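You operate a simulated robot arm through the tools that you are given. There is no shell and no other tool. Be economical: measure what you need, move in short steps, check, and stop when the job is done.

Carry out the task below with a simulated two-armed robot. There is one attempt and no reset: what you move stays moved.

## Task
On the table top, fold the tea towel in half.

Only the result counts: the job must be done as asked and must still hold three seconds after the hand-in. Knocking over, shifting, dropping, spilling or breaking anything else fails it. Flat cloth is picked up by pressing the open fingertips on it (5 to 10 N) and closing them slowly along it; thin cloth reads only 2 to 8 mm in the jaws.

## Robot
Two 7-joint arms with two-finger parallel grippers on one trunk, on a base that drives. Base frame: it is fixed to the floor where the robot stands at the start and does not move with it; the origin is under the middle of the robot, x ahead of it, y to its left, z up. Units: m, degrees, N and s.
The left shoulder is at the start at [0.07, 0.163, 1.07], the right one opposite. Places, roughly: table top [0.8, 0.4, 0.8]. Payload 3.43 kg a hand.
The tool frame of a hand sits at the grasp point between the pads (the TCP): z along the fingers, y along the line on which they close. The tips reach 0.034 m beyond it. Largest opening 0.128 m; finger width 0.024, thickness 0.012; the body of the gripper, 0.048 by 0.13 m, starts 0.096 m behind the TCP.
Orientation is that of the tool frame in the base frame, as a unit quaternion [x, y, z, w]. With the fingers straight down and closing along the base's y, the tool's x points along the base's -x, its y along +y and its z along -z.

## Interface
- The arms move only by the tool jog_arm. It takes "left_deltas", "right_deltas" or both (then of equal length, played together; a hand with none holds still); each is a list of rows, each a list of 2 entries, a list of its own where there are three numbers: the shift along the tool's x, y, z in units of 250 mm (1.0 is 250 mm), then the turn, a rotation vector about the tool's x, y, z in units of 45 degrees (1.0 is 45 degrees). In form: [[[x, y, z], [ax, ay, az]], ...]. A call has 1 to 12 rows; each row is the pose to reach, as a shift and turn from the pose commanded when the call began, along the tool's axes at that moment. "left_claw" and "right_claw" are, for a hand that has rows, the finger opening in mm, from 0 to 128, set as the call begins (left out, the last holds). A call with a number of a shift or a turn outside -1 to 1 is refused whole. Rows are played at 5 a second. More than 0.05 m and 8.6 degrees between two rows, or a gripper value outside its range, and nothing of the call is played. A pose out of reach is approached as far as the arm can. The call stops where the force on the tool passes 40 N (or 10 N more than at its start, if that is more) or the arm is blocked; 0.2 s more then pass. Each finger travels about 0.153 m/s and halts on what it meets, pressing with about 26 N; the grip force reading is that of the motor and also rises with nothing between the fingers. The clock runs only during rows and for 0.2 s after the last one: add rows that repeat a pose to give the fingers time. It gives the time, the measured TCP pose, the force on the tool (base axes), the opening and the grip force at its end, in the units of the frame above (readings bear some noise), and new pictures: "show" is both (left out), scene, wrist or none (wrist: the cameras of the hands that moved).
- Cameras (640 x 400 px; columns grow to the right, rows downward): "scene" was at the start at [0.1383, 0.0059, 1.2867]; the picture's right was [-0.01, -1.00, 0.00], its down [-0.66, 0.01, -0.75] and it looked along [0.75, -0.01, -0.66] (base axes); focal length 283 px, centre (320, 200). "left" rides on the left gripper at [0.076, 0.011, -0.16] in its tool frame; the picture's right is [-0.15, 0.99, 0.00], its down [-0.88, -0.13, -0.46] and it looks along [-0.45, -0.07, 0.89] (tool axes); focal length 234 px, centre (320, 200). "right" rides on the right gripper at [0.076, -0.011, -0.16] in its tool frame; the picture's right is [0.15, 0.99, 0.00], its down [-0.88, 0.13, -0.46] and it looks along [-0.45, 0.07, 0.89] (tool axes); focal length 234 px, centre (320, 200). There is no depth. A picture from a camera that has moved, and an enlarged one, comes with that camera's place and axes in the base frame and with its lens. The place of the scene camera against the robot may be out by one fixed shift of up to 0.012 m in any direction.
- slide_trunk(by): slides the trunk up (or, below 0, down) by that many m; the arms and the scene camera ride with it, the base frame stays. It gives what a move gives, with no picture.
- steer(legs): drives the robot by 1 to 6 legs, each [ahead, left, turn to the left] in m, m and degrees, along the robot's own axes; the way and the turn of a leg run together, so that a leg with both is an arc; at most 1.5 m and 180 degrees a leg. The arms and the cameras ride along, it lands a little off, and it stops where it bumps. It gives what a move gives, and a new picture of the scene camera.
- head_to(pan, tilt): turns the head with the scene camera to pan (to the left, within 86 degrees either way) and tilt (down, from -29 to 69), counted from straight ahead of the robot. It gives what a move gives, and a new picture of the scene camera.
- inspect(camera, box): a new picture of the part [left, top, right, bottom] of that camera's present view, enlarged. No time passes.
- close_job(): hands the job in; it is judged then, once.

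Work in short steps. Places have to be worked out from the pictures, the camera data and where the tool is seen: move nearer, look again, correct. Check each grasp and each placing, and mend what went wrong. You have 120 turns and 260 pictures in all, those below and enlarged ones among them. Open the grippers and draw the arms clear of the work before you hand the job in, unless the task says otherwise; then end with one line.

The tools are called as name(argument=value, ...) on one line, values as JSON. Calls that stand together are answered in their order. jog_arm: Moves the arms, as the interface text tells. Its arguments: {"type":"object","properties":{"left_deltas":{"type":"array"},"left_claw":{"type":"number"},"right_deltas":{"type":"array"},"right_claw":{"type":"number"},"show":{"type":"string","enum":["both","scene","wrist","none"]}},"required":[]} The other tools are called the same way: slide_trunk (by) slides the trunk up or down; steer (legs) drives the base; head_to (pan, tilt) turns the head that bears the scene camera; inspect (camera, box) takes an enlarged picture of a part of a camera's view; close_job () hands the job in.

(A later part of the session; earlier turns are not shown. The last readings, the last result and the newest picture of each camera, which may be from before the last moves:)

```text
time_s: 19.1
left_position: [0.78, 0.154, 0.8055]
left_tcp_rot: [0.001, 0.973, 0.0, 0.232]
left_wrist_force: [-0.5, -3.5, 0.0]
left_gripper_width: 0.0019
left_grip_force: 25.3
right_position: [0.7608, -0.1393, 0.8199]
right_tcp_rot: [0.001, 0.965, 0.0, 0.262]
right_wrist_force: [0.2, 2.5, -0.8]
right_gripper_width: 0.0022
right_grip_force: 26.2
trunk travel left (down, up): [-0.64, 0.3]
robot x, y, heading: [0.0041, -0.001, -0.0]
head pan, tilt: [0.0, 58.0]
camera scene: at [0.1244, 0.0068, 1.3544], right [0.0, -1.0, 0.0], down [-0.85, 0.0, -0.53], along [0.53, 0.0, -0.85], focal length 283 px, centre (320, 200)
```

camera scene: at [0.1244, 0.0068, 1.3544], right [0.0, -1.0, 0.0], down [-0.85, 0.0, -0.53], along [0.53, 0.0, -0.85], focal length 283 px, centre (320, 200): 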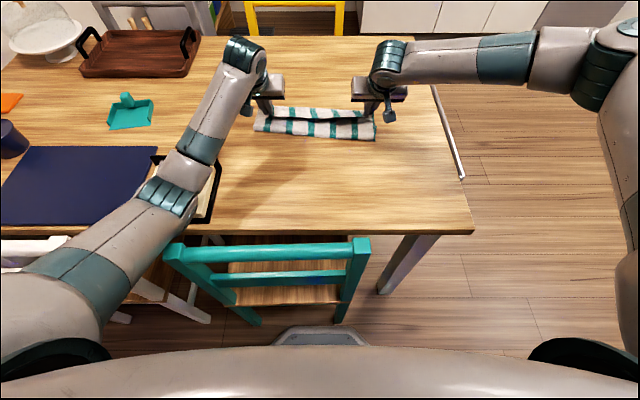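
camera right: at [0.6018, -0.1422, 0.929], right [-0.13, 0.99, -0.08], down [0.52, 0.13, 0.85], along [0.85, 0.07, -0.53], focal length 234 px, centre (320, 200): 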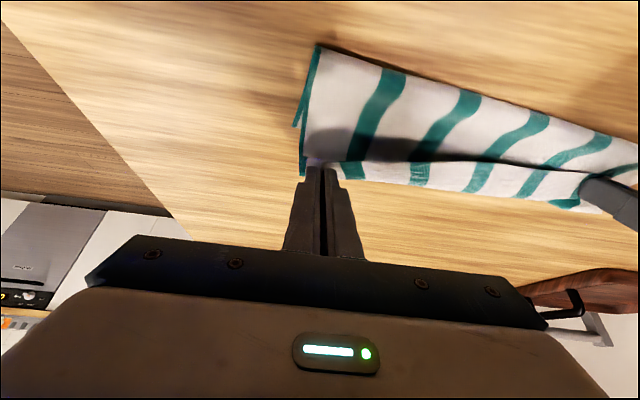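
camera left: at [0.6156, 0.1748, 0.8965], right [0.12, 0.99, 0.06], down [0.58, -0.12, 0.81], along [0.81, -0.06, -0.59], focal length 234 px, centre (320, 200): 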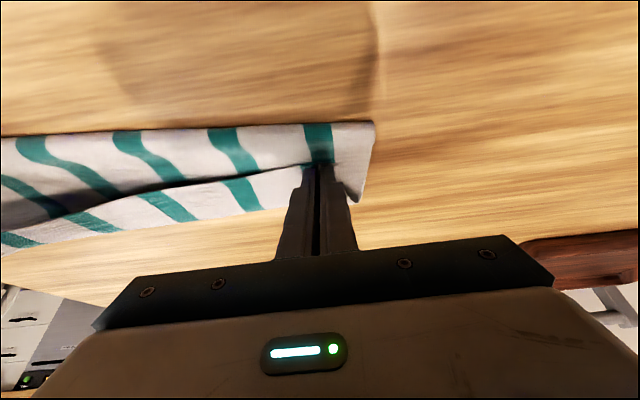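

Both hands now hold their commanded poses with no blocking. One more trunk raise gives margin, and I check the cloth before laying it down.

slide_trunk(by=0.04)

jog_arm(left_deltas=[[[0.039, 0, 0.07], [0, 0, 0]], [[0.075, 0, 0.141], [0, 0, 0]], [[0.075, 0, 0.141], [0, 0, 0]]], right_deltas=[[[0.042, 0, 0.085], [0, 0, 0]], [[0.094, 0, 0.177], [0, 0, 0]], [[0.094, 0, 0.177], [0, 0, 0]]], show="wrist")

inspect(camera="scene", box=[220, 60, 420, 170])

```text
time_s: 19.9
left_position: [0.7794, 0.1529, 0.8454]
left_tcp_rot: [0.001, 0.973, 0.0, 0.233]
left_wrist_force: [-0.2, -2.0, -0.4]
left_gripper_width: 0.0023
left_grip_force: 26.0
right_position: [0.7616, -0.1398, 0.8579]
right_tcp_rot: [0.001, 0.965, 0.001, 0.261]
right_wrist_force: [0.8, 3.5, -0.3]
right_gripper_width: 0.0019
right_grip_force: 26.1
trunk travel left (down, up): [-0.68, 0.26]
robot x, y, heading: [0.0, 0.0002, -0.0]
head pan, tilt: [0.0, 58.0]
```

```text
time_s: 20.7
left_position: [0.7778, 0.1537, 0.808]
left_tcp_rot: [0.0, 0.972, -0.001, 0.233]
left_wrist_force: [0.7, -2.0, 1.0]
left_gripper_width: 0.0023
left_grip_force: 26.0
right_position: [0.7622, -0.1399, 0.8115]
right_tcp_rot: [0.002, 0.965, 0.001, 0.261]
right_wrist_force: [-0.2, 2.8, -0.4]
right_gripper_width: 0.0019
right_grip_force: 26.4
trunk travel left (down, up): [-0.68, 0.26]
robot x, y, heading: [0.0061, 0.0011, 0.3]
head pan, tilt: [0.0, 58.0]
camera right: at [0.6156, -0.1516, 0.9124], right [-0.12, 0.99, -0.07], down [0.53, 0.13, 0.84], along [0.84, 0.07, -0.54], focal length 234 px, centre (320, 200)
camera left: at [0.6373, 0.1648, 0.9155], right [0.13, 0.99, 0.07], down [0.58, -0.13, 0.81], along [0.81, -0.07, -0.59], focal length 234 px, centre (320, 200)
```

right: 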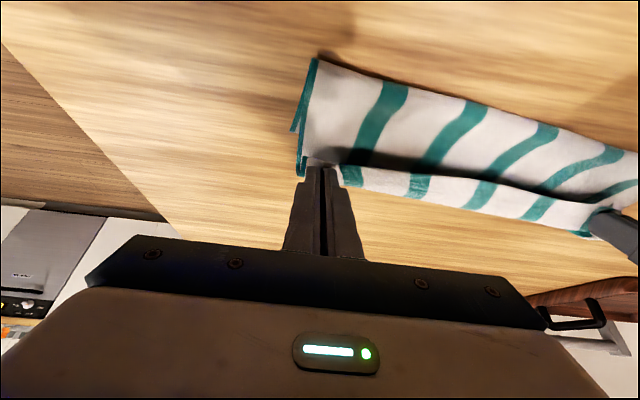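
left: 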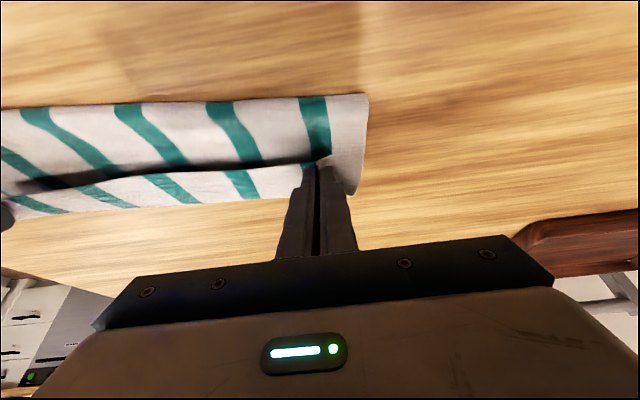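

```text
3.20 times, centred on (320, 115) of scene
camera zoom: at [0.1229, 0.0059, 1.3951], right [0.0, -1.0, 0.0], down [-0.85, 0.0, -0.53], along [0.53, 0.0, -0.85], focal length 905 px, centre (320, 472)
```

zoom: 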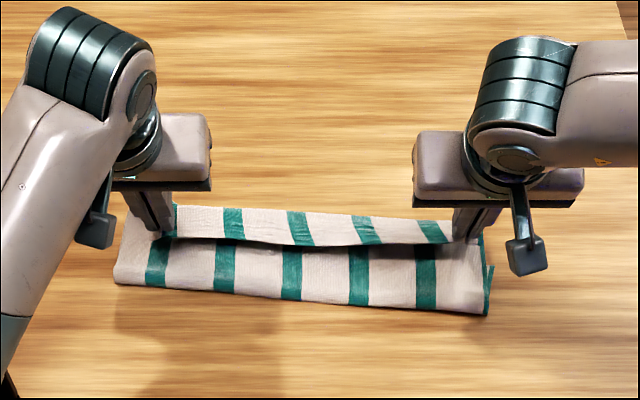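

The edge is above the far edge and everything is free. I lower the last 12-14 mm so the fingertips touch the far half.

jog_arm(left_deltas=[[[0.012, 0, 0.021], [0, 0, 0]], [[0.023, 0, 0.042], [0, 0, 0]], [[0.023, 0, 0.042], [0, 0, 0]]], right_deltas=[[[0.013, 0, 0.025], [0, 0, 0]], [[0.027, 0, 0.051], [0, 0, 0]], [[0.027, 0, 0.051], [0, 0, 0]]], show="none")

inspect(camera="scene", box=[220, 60, 420, 170])

```text
time_s: 21.5
left_position: [0.7776, 0.1529, 0.7952]
left_tcp_rot: [0.0, 0.973, 0.0, 0.232]
left_wrist_force: [0.0, -1.0, 0.5]
left_gripper_width: 0.0023
left_grip_force: 26.2
right_position: [0.7636, -0.1391, 0.7955]
right_tcp_rot: [0.001, 0.965, 0.001, 0.262]
right_wrist_force: [-0.5, 0.7, 0.8]
right_gripper_width: 0.0018
right_grip_force: 25.8
trunk travel left (down, up): [-0.68, 0.26]
robot x, y, heading: [0.0016, -0.0007, 0.1]
head pan, tilt: [0.0, 58.0]
```

```text
3.20 times, centred on (320, 115) of scene
camera zoom: at [0.1241, 0.0068, 1.3944], right [0.0, -1.0, 0.0], down [-0.85, 0.0, -0.53], along [0.53, 0.0, -0.85], focal length 905 px, centre (320, 472)
```

zoom: 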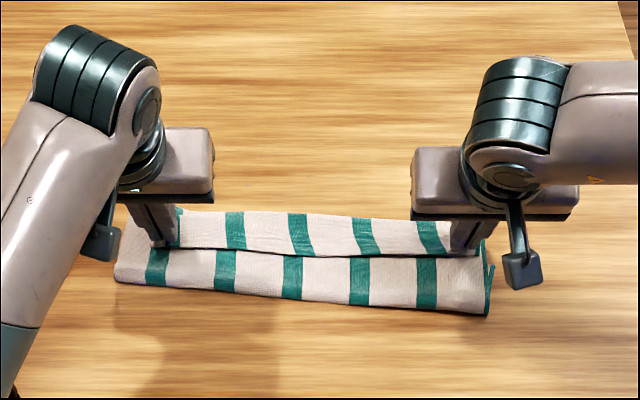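

The bright strip shows the near edge is curled back on itself, because the fingers closed along the edge. I'll unfold: carry the edge back flat, release, and regrasp with the fingers closing along x, which lets the edge turn over cleanly.

jog_arm(left_deltas=[[[0.062, 0, -0.139], [0, 0, 0]], [[0.124, 0, -0.277], [0, 0, 0]], [[0.186, 0, -0.416], [0, 0, 0]], [[0.279, 0, -0.43], [0, 0.15, 0]], [[0.371, 0, -0.444], [0, 0.3, 0]], [[0.464, 0, -0.458], [0, 0.45, 0]], [[0.556, 0, -0.472], [0, 0.6, 0]], [[0.556, 0, -0.472], [0, 0.6, 0]]], right_deltas=[[[0.056, 0, -0.141], [0, 0, 0]], [[0.113, 0, -0.283], [0, 0, 0]], [[0.169, 0, -0.424], [0, 0, 0]], [[0.266, 0, -0.444], [0, 0.169, 0]], [[0.363, 0, -0.464], [0, 0.338, 0]], [[0.459, 0, -0.484], [0, 0.507, 0]], [[0.556, 0, -0.504], [0, 0.676, 0]], [[0.556, 0, -0.504], [0, 0.676, 0]]], show="scene")

```text
time_s: 23.3
left_position: [0.5988, 0.1529, 0.8361]
left_tcp_rot: [0.0, 1.0, 0.0, -0.002]
left_wrist_force: [-0.4, -3.9, 0.2]
left_gripper_width: 0.0024
left_grip_force: 26.4
right_position: [0.5788, -0.1406, 0.8332]
right_tcp_rot: [0.001, 1.0, 0.002, -0.002]
right_wrist_force: [0.1, 4.6, 1.0]
right_gripper_width: 0.0021
right_grip_force: 25.8
trunk travel left (down, up): [-0.68, 0.26]
robot x, y, heading: [0.002, 0.0012, -0.2]
head pan, tilt: [0.0, 58.0]
camera scene: at [0.1228, 0.0067, 1.3947], right [0.0, -1.0, 0.0], down [-0.85, 0.0, -0.53], along [0.53, 0.0, -0.85], focal length 283 px, centre (320, 200)
```

scene: 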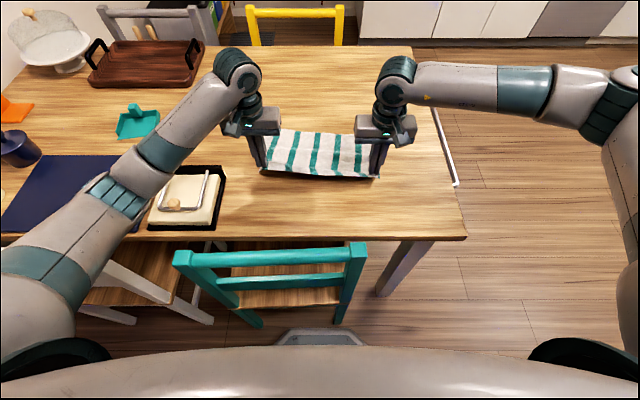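

Unfolded neatly, and chair and press are in place. I lower the edge to the table, pulling back to where it was.

jog_arm(left_deltas=[[[0.06, 0, 0.06], [0, 0, 0]], [[0.12, 0, 0.13], [0, 0, 0]], [[0.132, 0, 0.185], [0, 0, 0]], [[0.132, 0, 0.185], [0, 0, 0]]], right_deltas=[[[0.06, 0, 0.06], [0, 0, 0]], [[0.12, 0, 0.12], [0, 0, 0]], [[0.132, 0, 0.175], [0, 0, 0]], [[0.132, 0, 0.175], [0, 0, 0]]], show="scene")

jog_arm(left_deltas=[[[0, 0, 0], [0, 0, 0]], [[0, 0, 0], [0, 0, 0]]], right_deltas=[[[0, 0, 0], [0, 0, 0]], [[0, 0, 0], [0, 0, 0]]], left_claw=30, right_claw=30, show="none")

jog_arm(left_deltas=[[[0, 0, -0.15], [0, 0, 0]], [[0, 0, -0.3], [0, 0, 0]], [[0, 0, -0.3], [0, 0, 0]]], right_deltas=[[[0, 0, -0.15], [0, 0, 0]], [[0, 0, -0.3], [0, 0, 0]], [[0, 0, -0.3], [0, 0, 0]]])

```text
time_s: 24.3
left_position: [0.5682, 0.1532, 0.7908]
left_tcp_rot: [0.0, 1.0, 0.001, -0.001]
left_wrist_force: [0.0, -2.8, -0.8]
left_gripper_width: 0.0021
left_grip_force: 25.6
right_position: [0.545, -0.1406, 0.7907]
right_tcp_rot: [0.001, 1.0, 0.002, -0.001]
right_wrist_force: [0.9, 3.6, 0.8]
right_gripper_width: 0.002
right_grip_force: 26.0
trunk travel left (down, up): [-0.68, 0.26]
robot x, y, heading: [-0.0018, -0.001, 0.2]
head pan, tilt: [0.0, 58.0]
camera scene: at [0.1231, 0.0068, 1.3947], right [0.0, -1.0, 0.0], down [-0.85, 0.0, -0.53], along [0.53, 0.0, -0.85], focal length 283 px, centre (320, 200)
```

scene: 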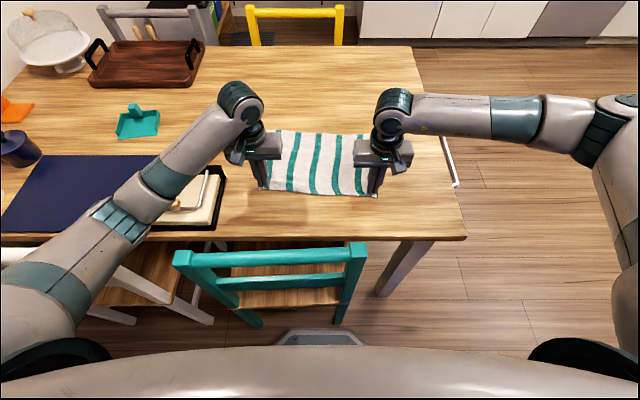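

```text
time_s: 24.9
left_position: [0.5689, 0.154, 0.7907]
left_tcp_rot: [-0.001, 1.0, 0.0, 0.0]
left_wrist_force: [-0.8, 0.1, 0.6]
left_gripper_width: 0.0299
left_grip_force: 0.1
right_position: [0.5455, -0.1402, 0.7906]
right_tcp_rot: [0.001, 1.0, 0.001, -0.001]
right_wrist_force: [-0.6, 0.2, 0.3]
right_gripper_width: 0.03
right_grip_force: 0.0
trunk travel left (down, up): [-0.68, 0.26]
robot x, y, heading: [0.0034, -0.0036, 0.1]
head pan, tilt: [0.0, 58.0]
```

```text
time_s: 25.7
left_position: [0.5656, 0.1515, 0.8664]
left_tcp_rot: [-0.002, 1.0, 0.0, -0.001]
left_wrist_force: [-0.1, 0.6, -1.3]
left_gripper_width: 0.03
left_grip_force: 0.0
right_position: [0.5457, -0.1431, 0.865]
right_tcp_rot: [0.001, 1.0, 0.002, -0.001]
right_wrist_force: [-0.2, -0.3, -0.5]
right_gripper_width: 0.03
right_grip_force: 0.1
trunk travel left (down, up): [-0.68, 0.26]
robot x, y, heading: [-0.0016, 0.0023, -0.2]
head pan, tilt: [0.0, 58.0]
camera scene: at [0.1238, 0.0066, 1.3946], right [0.0, -1.0, 0.0], down [-0.85, 0.0, -0.53], along [0.53, 0.0, -0.85], focal length 283 px, centre (320, 200)
camera right: at [0.4689, -0.1536, 1.0266], right [-0.14, 0.99, 0.0], down [0.88, 0.13, 0.45], along [0.45, 0.07, -0.89], focal length 234 px, centre (320, 200)
camera left: at [0.4906, 0.1627, 1.0259], right [0.15, 0.99, 0.0], down [0.88, -0.13, 0.45], along [0.45, -0.07, -0.89], focal length 234 px, centre (320, 200)
```

scene: 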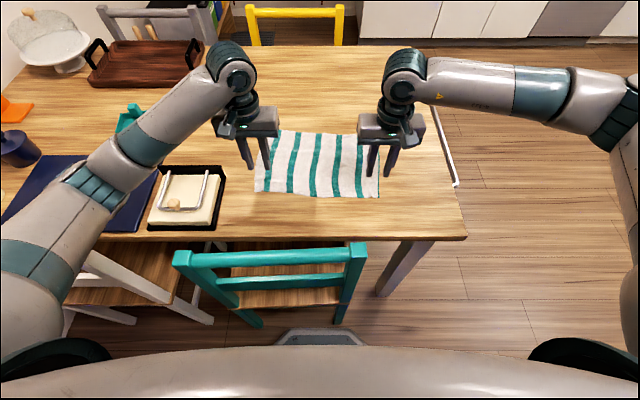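
right: 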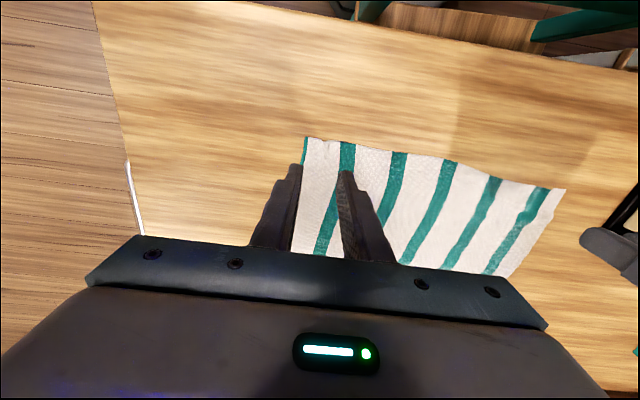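
left: 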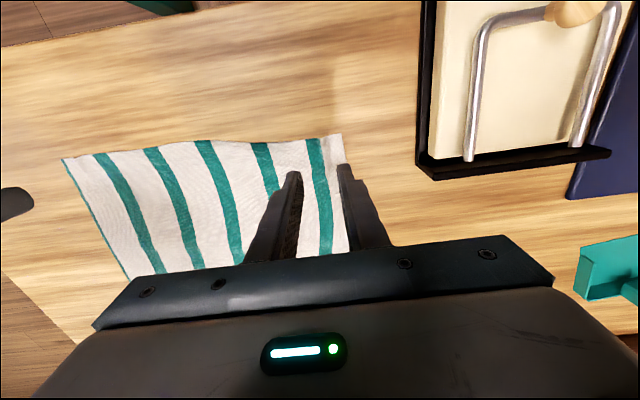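

The towel is flat again and nothing else has moved. Now I yaw both hands 90° with cameras outward, so the fingers close along x.

jog_arm(left_deltas=[[[0, 0, -0.03], [0, 0, 0.167]], [[0, 0, -0.06], [0, 0, 0.333]], [[0, 0, -0.1], [0, 0, 0.5]], [[0, 0, -0.1], [0, 0, 0.667]], [[0, 0, -0.1], [0, 0, 0.833]], [[0, 0, -0.1], [0, 0, 1.0]], [[0, 0, -0.1], [0, 0, 1.0]]], right_deltas=[[[0, 0, -0.03], [0, 0, -0.167]], [[0, 0, -0.06], [0, 0, -0.333]], [[0, 0, -0.1], [0, 0, -0.5]], [[0, 0, -0.1], [0, 0, -0.667]], [[0, 0, -0.1], [0, 0, -0.833]], [[0, 0, -0.1], [0, 0, -1.0]], [[0, 0, -0.1], [0, 0, -1.0]]], show="scene")

```text
time_s: 27.3
left_position: [0.5673, 0.1537, 0.892]
left_tcp_rot: [0.383, 0.924, 0.0, 0.0]
left_wrist_force: [-0.5, -0.2, -0.1]
left_gripper_width: 0.0299
left_grip_force: 0.2
right_position: [0.547, -0.1397, 0.8911]
right_tcp_rot: [-0.383, 0.924, 0.001, -0.001]
right_wrist_force: [-0.3, -0.4, 0.1]
right_gripper_width: 0.0298
right_grip_force: 0.0
trunk travel left (down, up): [-0.68, 0.26]
robot x, y, heading: [-0.0012, 0.0012, -0.2]
head pan, tilt: [0.0, 58.0]
camera scene: at [0.1234, 0.0067, 1.3946], right [0.0, -1.0, 0.0], down [-0.85, 0.0, -0.53], along [0.53, 0.0, -0.85], focal length 283 px, centre (320, 200)
```

scene: 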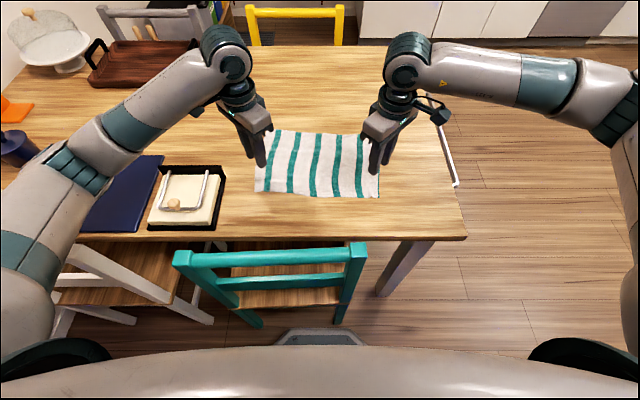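

Going well. I do the second 45° for each hand.

jog_arm(left_deltas=[[[0, 0, 0], [0, 0, 0.167]], [[0, 0, 0], [0, 0, 0.333]], [[0, 0, 0], [0, 0, 0.5]], [[0, 0, 0], [0, 0, 0.667]], [[0, 0, 0], [0, 0, 0.833]], [[0, 0, 0], [0, 0, 1.0]], [[0, 0, 0], [0, 0, 1.0]]], right_deltas=[[[0, 0, 0], [0, 0, -0.167]], [[0, 0, 0], [0, 0, -0.333]], [[0, 0, 0], [0, 0, -0.5]], [[0, 0, 0], [0, 0, -0.667]], [[0, 0, 0], [0, 0, -0.833]], [[0, 0, 0], [0, 0, -1.0]], [[0, 0, 0], [0, 0, -1.0]]], left_claw=26, right_claw=26)

```text
time_s: 28.9
left_position: [0.5664, 0.1552, 0.8914]
left_tcp_rot: [0.707, 0.707, 0.0, -0.001]
left_wrist_force: [-0.6, -0.7, -0.8]
left_gripper_width: 0.0258
left_grip_force: 0.0
right_position: [0.539, -0.1581, 0.8831]
right_tcp_rot: [-0.605, 0.795, -0.034, 0.021]
right_wrist_force: [-0.4, 0.1, -0.3]
right_gripper_width: 0.026
right_grip_force: 0.1
right hand out of reach, approached as far as the arm can: row 4, 5, 6, 7
trunk travel left (down, up): [-0.68, 0.26]
robot x, y, heading: [0.0003, -0.0009, 0.2]
head pan, tilt: [0.0, 58.0]
camera scene: at [0.1237, 0.0072, 1.3945], right [0.0, -1.0, 0.0], down [-0.85, 0.0, -0.53], along [0.53, 0.0, -0.85], focal length 283 px, centre (320, 200)
camera right: at [0.5157, -0.2309, 1.0444], right [-0.99, 0.12, -0.08], down [0.08, 0.9, 0.44], along [0.12, 0.43, -0.9], focal length 234 px, centre (320, 200)
camera left: at [0.5775, 0.2297, 1.0504], right [0.99, -0.15, 0.0], down [-0.13, -0.88, 0.46], along [-0.07, -0.45, -0.89], focal length 234 px, centre (320, 200)
```

scene: 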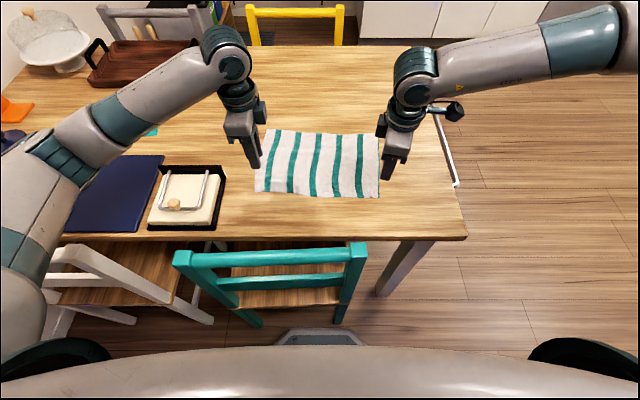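
right: 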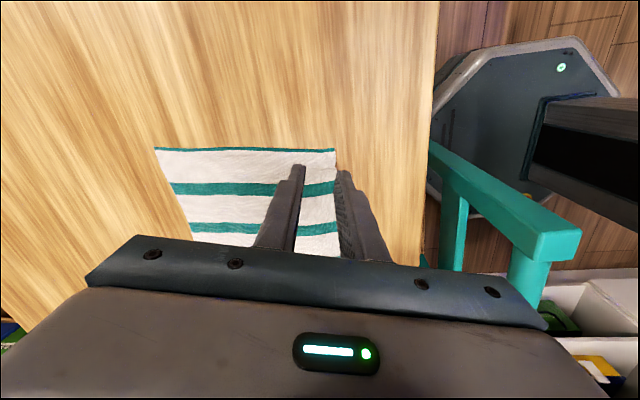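
left: 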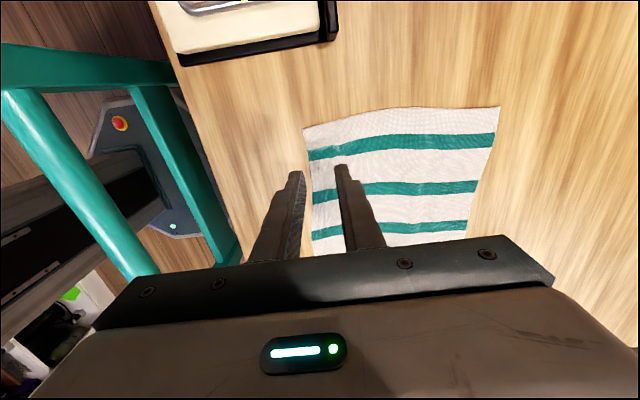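

The left hand is fine, but the right hit a wrist limit at about -75°. I turn the right hand the other way round, to +90°.

jog_arm(right_deltas=[[[0, 0, 0], [0, 0, 0.167]], [[0, 0, 0], [0, 0, 0.333]], [[0, 0, 0], [0, 0, 0.5]], [[0, 0, 0], [0, 0, 0.667]], [[0, 0, 0], [0, 0, 0.833]], [[0, 0, 0], [0, 0, 1.0]], [[0, 0, 0], [0, 0, 1.0]]], show="none")

jog_arm(right_deltas=[[[0, 0, 0], [0, 0, 0.167]], [[0, 0, 0], [0, 0, 0.333]], [[0, 0, 0], [0, 0, 0.5]], [[0, 0, 0], [0, 0, 0.667]], [[0, 0, 0], [0, 0, 0.833]], [[0, 0, 0], [0, 0, 1.0]], [[0, 0, 0], [0, 0, 1.0]]], show="none")

jog_arm(right_deltas=[[[0, 0, 0], [0, 0, 0.167]], [[0, 0, 0], [0, 0, 0.333]], [[0, 0, 0], [0, 0, 0.5]], [[0, 0, 0], [0, 0, 0.667]], [[0, 0, 0], [0, 0, 0.833]], [[0, 0, 0], [0, 0, 1.0]], [[0, 0, 0], [0, 0, 1.0]]], show="none")

```text
time_s: 30.5
left_position: [0.5652, 0.1543, 0.891]
left_tcp_rot: [0.707, 0.707, 0.0, 0.0]
left_wrist_force: [-0.1, 0.2, -0.5]
left_gripper_width: 0.0261
left_grip_force: 0.1
right_position: [0.5381, -0.1593, 0.8824]
right_tcp_rot: [-0.254, 0.966, -0.023, 0.032]
right_wrist_force: [-0.1, -1.0, -0.5]
right_gripper_width: 0.0259
right_grip_force: 0.0
trunk travel left (down, up): [-0.68, 0.26]
robot x, y, heading: [-0.0011, -0.0026, 0.1]
head pan, tilt: [0.0, 58.0]
```

```text
time_s: 32.1
left_position: [0.5654, 0.1531, 0.8918]
left_tcp_rot: [0.707, 0.707, 0.0, 0.0]
left_wrist_force: [-0.2, 0.4, 0.9]
left_gripper_width: 0.0259
left_grip_force: 0.0
right_position: [0.5383, -0.1592, 0.8815]
right_tcp_rot: [0.135, 0.99, -0.008, 0.039]
right_wrist_force: [0.4, -1.1, -0.6]
right_gripper_width: 0.026
right_grip_force: 0.1
trunk travel left (down, up): [-0.68, 0.26]
robot x, y, heading: [0.0029, -0.0014, 0.0]
head pan, tilt: [0.0, 58.0]
```

```text
time_s: 33.7
left_position: [0.5656, 0.1533, 0.8904]
left_tcp_rot: [0.706, 0.708, 0.0, -0.001]
left_wrist_force: [0.4, -0.5, 0.4]
left_gripper_width: 0.0259
left_grip_force: 0.0
right_position: [0.5385, -0.1592, 0.8828]
right_tcp_rot: [0.503, 0.863, 0.006, 0.038]
right_wrist_force: [0.3, -0.6, 0.1]
right_gripper_width: 0.0259
right_grip_force: 0.1
trunk travel left (down, up): [-0.68, 0.26]
robot x, y, heading: [0.0023, 0.0012, -0.3]
head pan, tilt: [0.0, 58.0]
```

The right yaw is at about 60° with a slight lean. I finish the turn, level it and fine-position both hands over the edge.

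jog_arm(left_deltas=[[[0.034, 0.03, 0], [0, 0, 0]], [[0.034, 0.03, 0], [0, 0, 0]], [[0.034, 0.03, 0], [0, 0, 0]], [[0.034, 0.03, 0], [0, 0, 0]], [[0.034, 0.03, 0], [0, 0, 0]]], right_deltas=[[[0.005, 0.023, 0], [0.016, 0.019, 0.164]], [[0.01, 0.046, 0], [0.031, 0.038, 0.328]], [[0.016, 0.07, 0], [0.047, 0.057, 0.492]], [[0.021, 0.092, -0.005], [0.062, 0.076, 0.656]], [[0.021, 0.092, -0.005], [0.062, 0.076, 0.656]]])

```text
time_s: 34.9
left_position: [0.5736, 0.1614, 0.8927]
left_tcp_rot: [0.707, 0.707, 0.0, -0.001]
left_wrist_force: [-0.2, -0.2, -0.6]
left_gripper_width: 0.0259
left_grip_force: 0.0
right_position: [0.5563, -0.1446, 0.8856]
right_tcp_rot: [0.708, 0.706, 0.011, -0.002]
right_wrist_force: [0.4, 1.0, 0.2]
right_gripper_width: 0.026
right_grip_force: 0.1
trunk travel left (down, up): [-0.68, 0.26]
robot x, y, heading: [0.0017, -0.0016, 0.2]
head pan, tilt: [0.0, 58.0]
camera scene: at [0.1232, 0.0065, 1.3947], right [0.0, -1.0, 0.0], down [-0.85, 0.0, -0.53], along [0.53, 0.0, -0.85], focal length 283 px, centre (320, 200)
camera right: at [0.5413, -0.0712, 1.0476], right [0.99, 0.15, 0.01], down [0.12, -0.89, 0.44], along [0.08, -0.43, -0.9], focal length 234 px, centre (320, 200)
camera left: at [0.5856, 0.2376, 1.0517], right [0.99, -0.15, 0.0], down [-0.13, -0.88, 0.46], along [-0.07, -0.45, -0.89], focal length 234 px, centre (320, 200)
```

scene: 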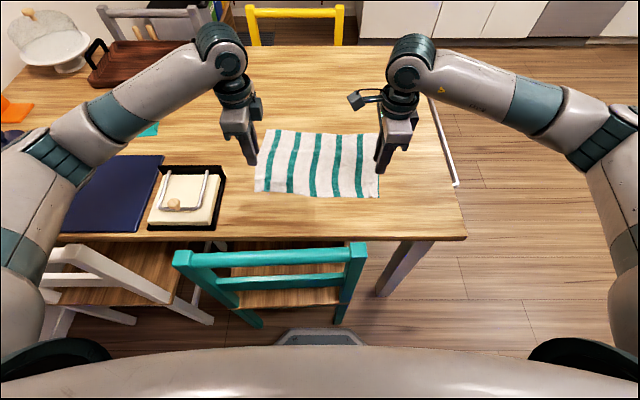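
right: 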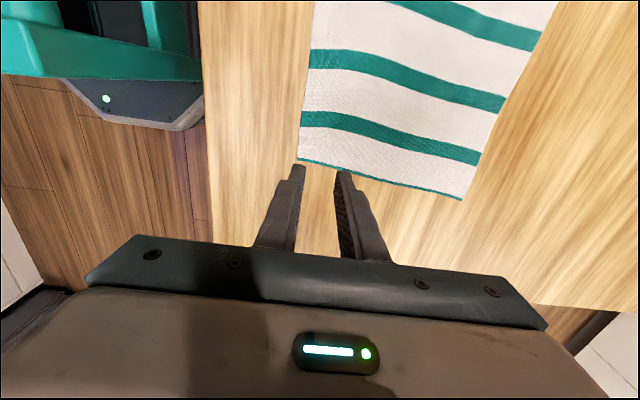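
left: 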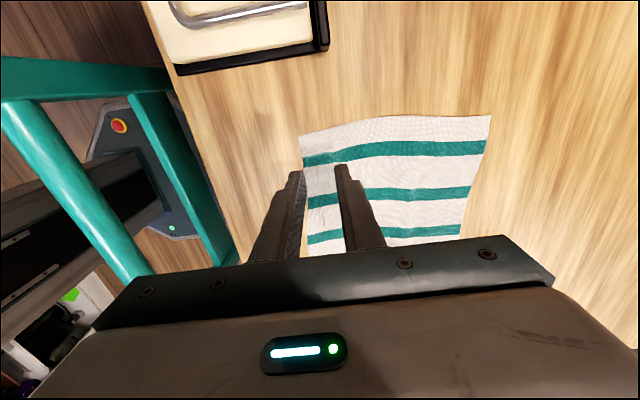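

The towel's corners are at about (0.551, 0.181), (0.532, -0.16), (0.783, 0.169) and (0.763, -0.182). I descend both hands with the fingers 2-15 mm inside the near edge.

jog_arm(left_deltas=[[[0, 0.012, 0.14], [0, 0, 0]], [[0, 0.012, 0.28], [0, 0, 0]], [[0, 0.012, 0.4], [0, 0, 0]], [[0, 0.012, 0.4], [0, 0, 0]]], right_deltas=[[[0, 0.008, 0.13], [0, 0, 0]], [[0, 0.008, 0.26], [0, 0, 0]], [[0, 0.008, 0.378], [0, 0, 0]], [[0, 0.008, 0.378], [0, 0, 0]]])

```text
time_s: 35.9
left_position: [0.5783, 0.1613, 0.7903]
left_tcp_rot: [0.707, 0.707, 0.001, 0.0]
left_wrist_force: [-0.4, -0.6, 0.0]
left_gripper_width: 0.026
left_grip_force: 0.0
right_position: [0.5572, -0.1401, 0.7873]
right_tcp_rot: [0.706, 0.708, 0.01, -0.001]
right_wrist_force: [-0.6, -0.6, -0.5]
right_gripper_width: 0.0259
right_grip_force: 0.0
trunk travel left (down, up): [-0.68, 0.26]
robot x, y, heading: [-0.0009, -0.0019, 0.1]
head pan, tilt: [0.0, 58.0]
camera scene: at [0.1229, 0.0066, 1.3947], right [0.0, -1.0, 0.0], down [-0.85, 0.0, -0.53], along [0.53, 0.0, -0.85], focal length 283 px, centre (320, 200)
camera right: at [0.5436, -0.068, 0.9497], right [0.99, 0.15, 0.01], down [0.13, -0.89, 0.44], along [0.08, -0.43, -0.9], focal length 234 px, centre (320, 200)
camera left: at [0.5884, 0.2372, 0.9493], right [0.99, -0.15, 0.0], down [-0.13, -0.88, 0.46], along [-0.07, -0.45, -0.89], focal length 234 px, centre (320, 200)
```

scene: 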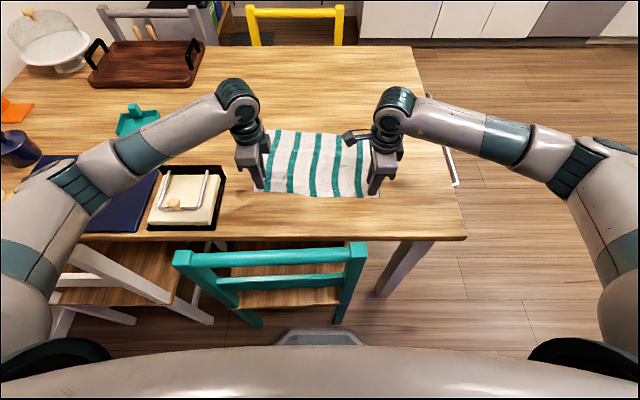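
right: 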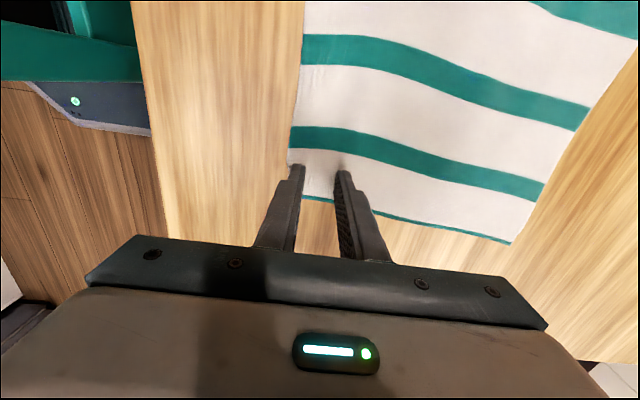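
left: 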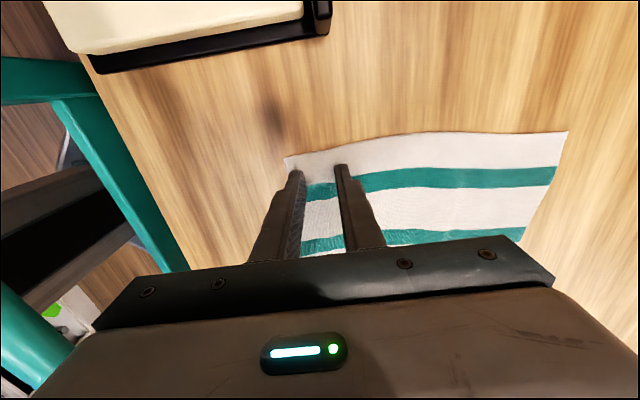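

Well placed on both sides. I press down in small steps.

jog_arm(left_deltas=[[[0, 0, 0.008], [0, 0, 0]], [[0, 0, 0.014], [0, 0, 0]], [[0, 0, 0.014], [0, 0, 0]]], right_deltas=[[[0, 0, 0.003], [0, 0, 0]], [[0, 0, 0.006], [0, 0, 0]], [[0, 0, 0.006], [0, 0, 0]]], show="none")

```text
time_s: 36.7
left_position: [0.578, 0.1608, 0.7874]
left_tcp_rot: [0.707, 0.707, -0.001, -0.001]
left_wrist_force: [-0.3, 0.6, -0.4]
left_gripper_width: 0.0262
left_grip_force: 0.0
right_position: [0.5571, -0.1408, 0.7871]
right_tcp_rot: [0.706, 0.708, 0.01, -0.002]
right_wrist_force: [0.2, 0.5, -0.2]
right_gripper_width: 0.0261
right_grip_force: 0.0
trunk travel left (down, up): [-0.68, 0.26]
robot x, y, heading: [-0.0004, -0.0009, 0.1]
head pan, tilt: [0.0, 58.0]
```

jog_arm(left_deltas=[[[0, 0, 0.003], [0, 0, 0]], [[0, 0, 0.006], [0, 0, 0]], [[0, 0, 0.006], [0, 0, 0]]], right_deltas=[[[0, 0, 0.003], [0, 0, 0]], [[0, 0, 0.006], [0, 0, 0]], [[0, 0, 0.006], [0, 0, 0]]], show="none")

```text
time_s: 37.5
left_position: [0.5767, 0.1622, 0.7858]
left_tcp_rot: [0.707, 0.707, 0.0, 0.0]
left_wrist_force: [0.1, -0.1, 0.7]
left_gripper_width: 0.0259
left_grip_force: 0.1
right_position: [0.5576, -0.1427, 0.7867]
right_tcp_rot: [0.707, 0.707, 0.01, -0.003]
right_wrist_force: [0.7, -1.3, 5.2]
right_gripper_width: 0.0259
right_grip_force: 0.1
trunk travel left (down, up): [-0.68, 0.26]
robot x, y, heading: [0.001, 0.0008, 0.2]
head pan, tilt: [0.0, 58.0]
```

The right hand is in contact at 5 N, while the left is just touching. I go down a little more.

jog_arm(left_deltas=[[[0, 0, 0.003], [0, 0, 0]], [[0, 0, 0.006], [0, 0, 0]], [[0, 0, 0.006], [0, 0, 0]]], right_deltas=[[[0, 0, 0.001], [0, 0, 0]], [[0, 0, 0.002], [0, 0, 0]], [[0, 0, 0.002], [0, 0, 0]]], show="none")

```text
time_s: 38.3
left_position: [0.5769, 0.1622, 0.7852]
left_tcp_rot: [0.707, 0.707, 0.002, 0.001]
left_wrist_force: [-1.9, 0.0, 6.6]
left_gripper_width: 0.0262
left_grip_force: 0.7
right_position: [0.558, -0.1409, 0.7862]
right_tcp_rot: [0.707, 0.707, 0.011, 0.0]
right_wrist_force: [0.8, -1.9, 7.7]
right_gripper_width: 0.0251
right_grip_force: 0.0
trunk travel left (down, up): [-0.68, 0.26]
robot x, y, heading: [0.0017, 0.0003, -0.2]
head pan, tilt: [0.0, 58.0]
```

Contact is 6.6 N and 7.7 N, so I close in stages.

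jog_arm(left_deltas=[[[0, 0, 0.001], [0, 0, 0]], [[0, 0, 0.001], [0, 0, 0]]], right_deltas=[[[0, 0, 0.001], [0, 0, 0]], [[0, 0, 0.001], [0, 0, 0]]], left_claw=20, right_claw=20, show="none")

jog_arm(left_deltas=[[[0, 0, 0], [0, 0, 0]], [[0, 0, 0], [0, 0, 0]]], right_deltas=[[[0, 0, 0], [0, 0, 0]], [[0, 0, 0], [0, 0, 0]]], left_claw=13, right_claw=13, show="wrist")

```text
time_s: 38.9
left_position: [0.5771, 0.1625, 0.7853]
left_tcp_rot: [0.707, 0.707, 0.0, 0.001]
left_wrist_force: [1.8, -0.4, 10.2]
left_gripper_width: 0.0192
left_grip_force: 0.2
right_position: [0.5567, -0.1408, 0.7859]
right_tcp_rot: [0.706, 0.708, 0.012, -0.002]
right_wrist_force: [1.3, 1.4, 8.9]
right_gripper_width: 0.0189
right_grip_force: 0.1
trunk travel left (down, up): [-0.68, 0.26]
robot x, y, heading: [-0.0018, 0.0003, -0.0]
head pan, tilt: [0.0, 58.0]
```

```text
time_s: 39.5
left_position: [0.578, 0.1624, 0.7855]
left_tcp_rot: [0.707, 0.707, 0.0, 0.001]
left_wrist_force: [0.2, 0.3, 13.3]
left_gripper_width: 0.0119
left_grip_force: 0.0
right_position: [0.5571, -0.1415, 0.786]
right_tcp_rot: [0.707, 0.707, 0.012, -0.001]
right_wrist_force: [1.3, 0.0, 7.1]
right_gripper_width: 0.012
right_grip_force: 0.0
trunk travel left (down, up): [-0.68, 0.26]
robot x, y, heading: [-0.0017, 0.0, -0.2]
head pan, tilt: [0.0, 58.0]
camera right: at [0.542, -0.0688, 0.9484], right [0.99, 0.15, 0.02], down [0.12, -0.89, 0.44], along [0.08, -0.43, -0.9], focal length 234 px, centre (320, 200)
camera left: at [0.5877, 0.2379, 0.9448], right [0.99, -0.15, 0.0], down [-0.13, -0.88, 0.46], along [-0.07, -0.45, -0.89], focal length 234 px, centre (320, 200)
```

right: 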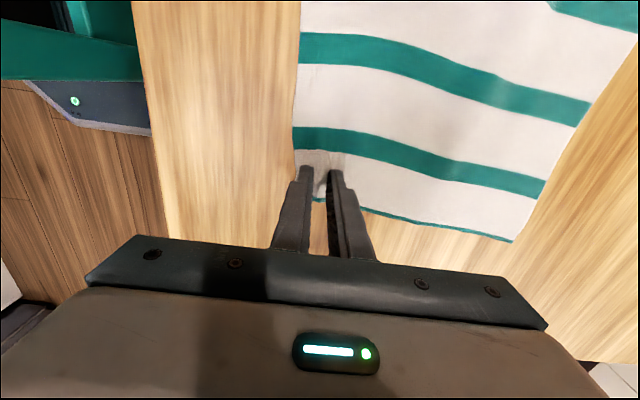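
left: 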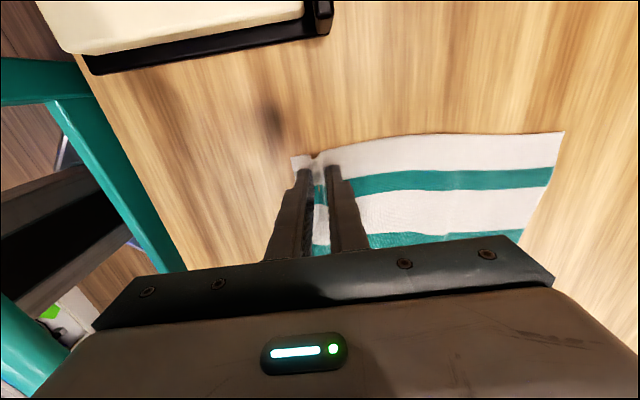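

A ridge is forming between the fingers on both sides. I close fully and lift 50 mm.

jog_arm(left_deltas=[[[0, 0, -0.001], [0, 0, 0]], [[0, 0, -0.001], [0, 0, 0]]], right_deltas=[[[0, 0, 0], [0, 0, 0]], [[0, 0, 0], [0, 0, 0]]], left_claw=6, right_claw=6, show="none")

jog_arm(left_deltas=[[[0, 0, 0], [0, 0, 0]], [[0, 0, 0], [0, 0, 0]], [[0, 0, 0], [0, 0, 0]]], right_deltas=[[[0, 0, 0], [0, 0, 0]], [[0, 0, 0], [0, 0, 0]], [[0, 0, 0], [0, 0, 0]]], left_claw=0, right_claw=0, show="none")

jog_arm(left_deltas=[[[0, 0, -0.05], [0, 0, 0]], [[0, 0.04, -0.1], [0, 0, 0]], [[0, 0.08, -0.15], [0, 0, 0]], [[0, 0.12, -0.2], [0, 0, 0]]], right_deltas=[[[0, 0, -0.05], [0, 0, 0]], [[0, 0.04, -0.1], [0, 0, 0]], [[0, 0.08, -0.15], [0, 0, 0]], [[0, 0.12, -0.2], [0, 0, 0]]])

```text
time_s: 40.1
left_position: [0.576, 0.1631, 0.7851]
left_tcp_rot: [0.706, 0.708, 0.0, 0.001]
left_wrist_force: [2.1, 0.4, 13.1]
left_gripper_width: 0.0048
left_grip_force: 0.1
right_position: [0.5569, -0.1416, 0.7858]
right_tcp_rot: [0.707, 0.707, 0.011, -0.001]
right_wrist_force: [-0.2, -0.2, 9.5]
right_gripper_width: 0.0057
right_grip_force: 0.0
trunk travel left (down, up): [-0.68, 0.26]
robot x, y, heading: [-0.0026, -0.002, -0.4]
head pan, tilt: [0.0, 58.0]
```

```text
time_s: 40.9
left_position: [0.5768, 0.1613, 0.7861]
left_tcp_rot: [0.707, 0.707, 0.001, 0.001]
left_wrist_force: [-1.0, 1.2, 13.2]
left_gripper_width: 0.0023
left_grip_force: 26.5
right_position: [0.5573, -0.1408, 0.7863]
right_tcp_rot: [0.706, 0.708, 0.011, -0.002]
right_wrist_force: [0.0, 0.3, 6.8]
right_gripper_width: 0.0022
right_grip_force: 26.1
trunk travel left (down, up): [-0.68, 0.26]
robot x, y, heading: [-0.0013, -0.002, 0.0]
head pan, tilt: [0.0, 58.0]
```

```text
time_s: 41.9
left_position: [0.6075, 0.1621, 0.8326]
left_tcp_rot: [0.707, 0.708, 0.0, 0.0]
left_wrist_force: [-0.6, 0.5, 0.3]
left_gripper_width: 0.0024
left_grip_force: 26.1
right_position: [0.5874, -0.1432, 0.8375]
right_tcp_rot: [0.707, 0.707, 0.011, -0.002]
right_wrist_force: [-0.2, 1.1, -0.1]
right_gripper_width: 0.0019
right_grip_force: 26.0
trunk travel left (down, up): [-0.68, 0.26]
robot x, y, heading: [0.0007, -0.0029, 0.1]
head pan, tilt: [0.0, 58.0]
camera scene: at [0.1233, 0.0067, 1.3946], right [0.0, -1.0, 0.0], down [-0.85, 0.0, -0.53], along [0.53, 0.0, -0.85], focal length 283 px, centre (320, 200)
camera right: at [0.5732, -0.0695, 0.9989], right [0.99, 0.15, 0.01], down [0.13, -0.89, 0.44], along [0.08, -0.44, -0.9], focal length 234 px, centre (320, 200)
camera left: at [0.6188, 0.2378, 0.9924], right [0.99, -0.15, 0.0], down [-0.13, -0.88, 0.46], along [-0.07, -0.45, -0.89], focal length 234 px, centre (320, 200)
```

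scene: 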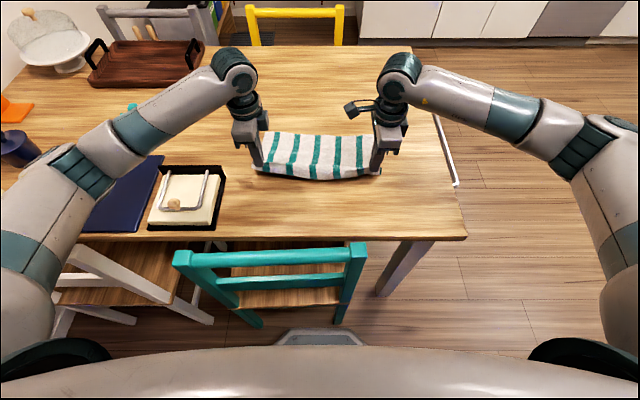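
right: 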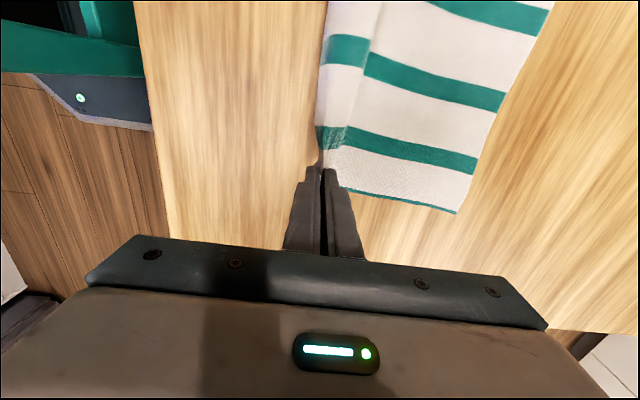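
left: 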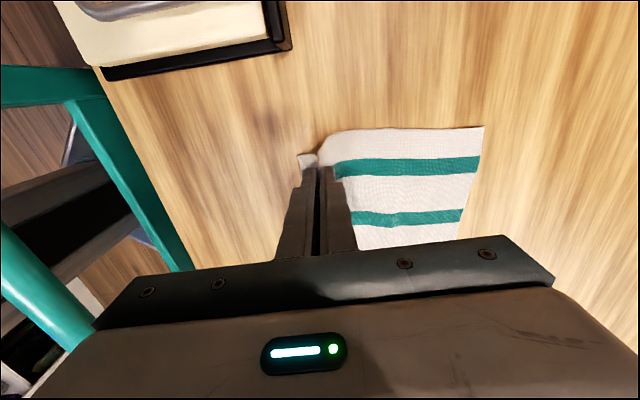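

Both corners are held with no sideways tension. I carry the edge over on a low arc that stays inside the cloth's free length, stopping above the landing spot.

jog_arm(left_deltas=[[[0, 0.035, -0.043], [0, 0, 0]], [[-0.004, 0.07, -0.085], [0, 0, 0]], [[-0.008, 0.154, -0.11], [0, 0, 0]], [[-0.014, 0.238, -0.125], [0, 0, 0]], [[-0.02, 0.324, -0.112], [0, 0, 0]], [[-0.028, 0.41, -0.092], [0, 0, 0]], [[-0.032, 0.47, -0.04], [0, 0, 0]], [[-0.036, 0.53, 0.015], [0, 0, 0]], [[-0.036, 0.53, 0.015], [0, 0, 0]]], right_deltas=[[[0, 0.035, -0.033], [0, 0, 0]], [[-0.007, 0.07, -0.065], [0, 0, 0]], [[-0.015, 0.154, -0.09], [0, 0, 0]], [[-0.025, 0.238, -0.105], [0, 0, 0]], [[-0.035, 0.324, -0.092], [0, 0, 0]], [[-0.045, 0.41, -0.072], [0, 0, 0]], [[-0.055, 0.47, -0.02], [0, 0, 0]], [[-0.06, 0.53, 0.035], [0, 0, 0]], [[-0.06, 0.53, 0.035], [0, 0, 0]]])

inspect(camera="scene", box=[220, 80, 420, 205])

```text
time_s: 43.9
left_position: [0.7405, 0.1514, 0.8297]
left_tcp_rot: [0.707, 0.707, -0.001, 0.0]
left_wrist_force: [-1.2, -2.1, -1.3]
left_gripper_width: 0.0021
left_grip_force: 26.0
right_position: [0.7225, -0.1574, 0.8305]
right_tcp_rot: [0.707, 0.707, 0.01, -0.002]
right_wrist_force: [0.3, 2.4, -0.1]
right_gripper_width: 0.0022
right_grip_force: 25.7
trunk travel left (down, up): [-0.68, 0.26]
robot x, y, heading: [0.0027, -0.0015, -0.1]
head pan, tilt: [0.0, 58.0]
camera scene: at [0.1226, 0.0068, 1.3947], right [0.0, -1.0, 0.0], down [-0.85, 0.0, -0.53], along [0.53, 0.0, -0.85], focal length 283 px, centre (320, 200)
camera right: at [0.7076, -0.0852, 0.9927], right [0.99, 0.15, 0.02], down [0.13, -0.89, 0.44], along [0.08, -0.44, -0.9], focal length 234 px, centre (320, 200)
camera left: at [0.7509, 0.228, 0.9895], right [0.99, -0.15, 0.0], down [-0.13, -0.88, 0.46], along [-0.07, -0.45, -0.89], focal length 234 px, centre (320, 200)
```

scene: 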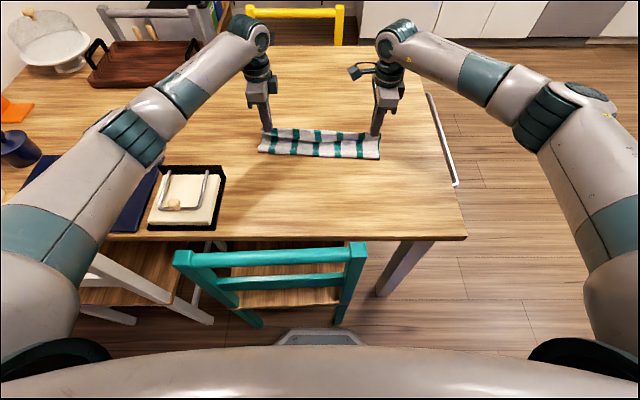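
right: 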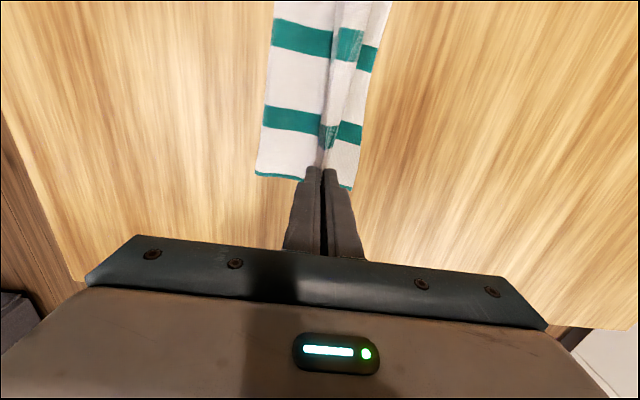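
left: 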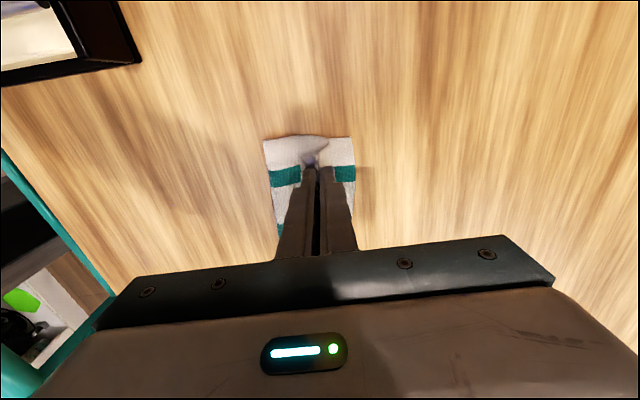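

```text
3.20 times, centred on (320, 142) of scene
camera zoom: at [0.1226, 0.0068, 1.3947], right [0.0, -1.0, 0.0], down [-0.85, 0.0, -0.53], along [0.53, 0.0, -0.85], focal length 905 px, centre (320, 384)
```

zoom: 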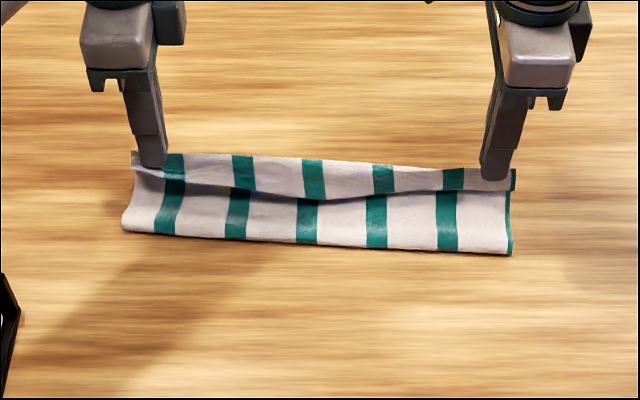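

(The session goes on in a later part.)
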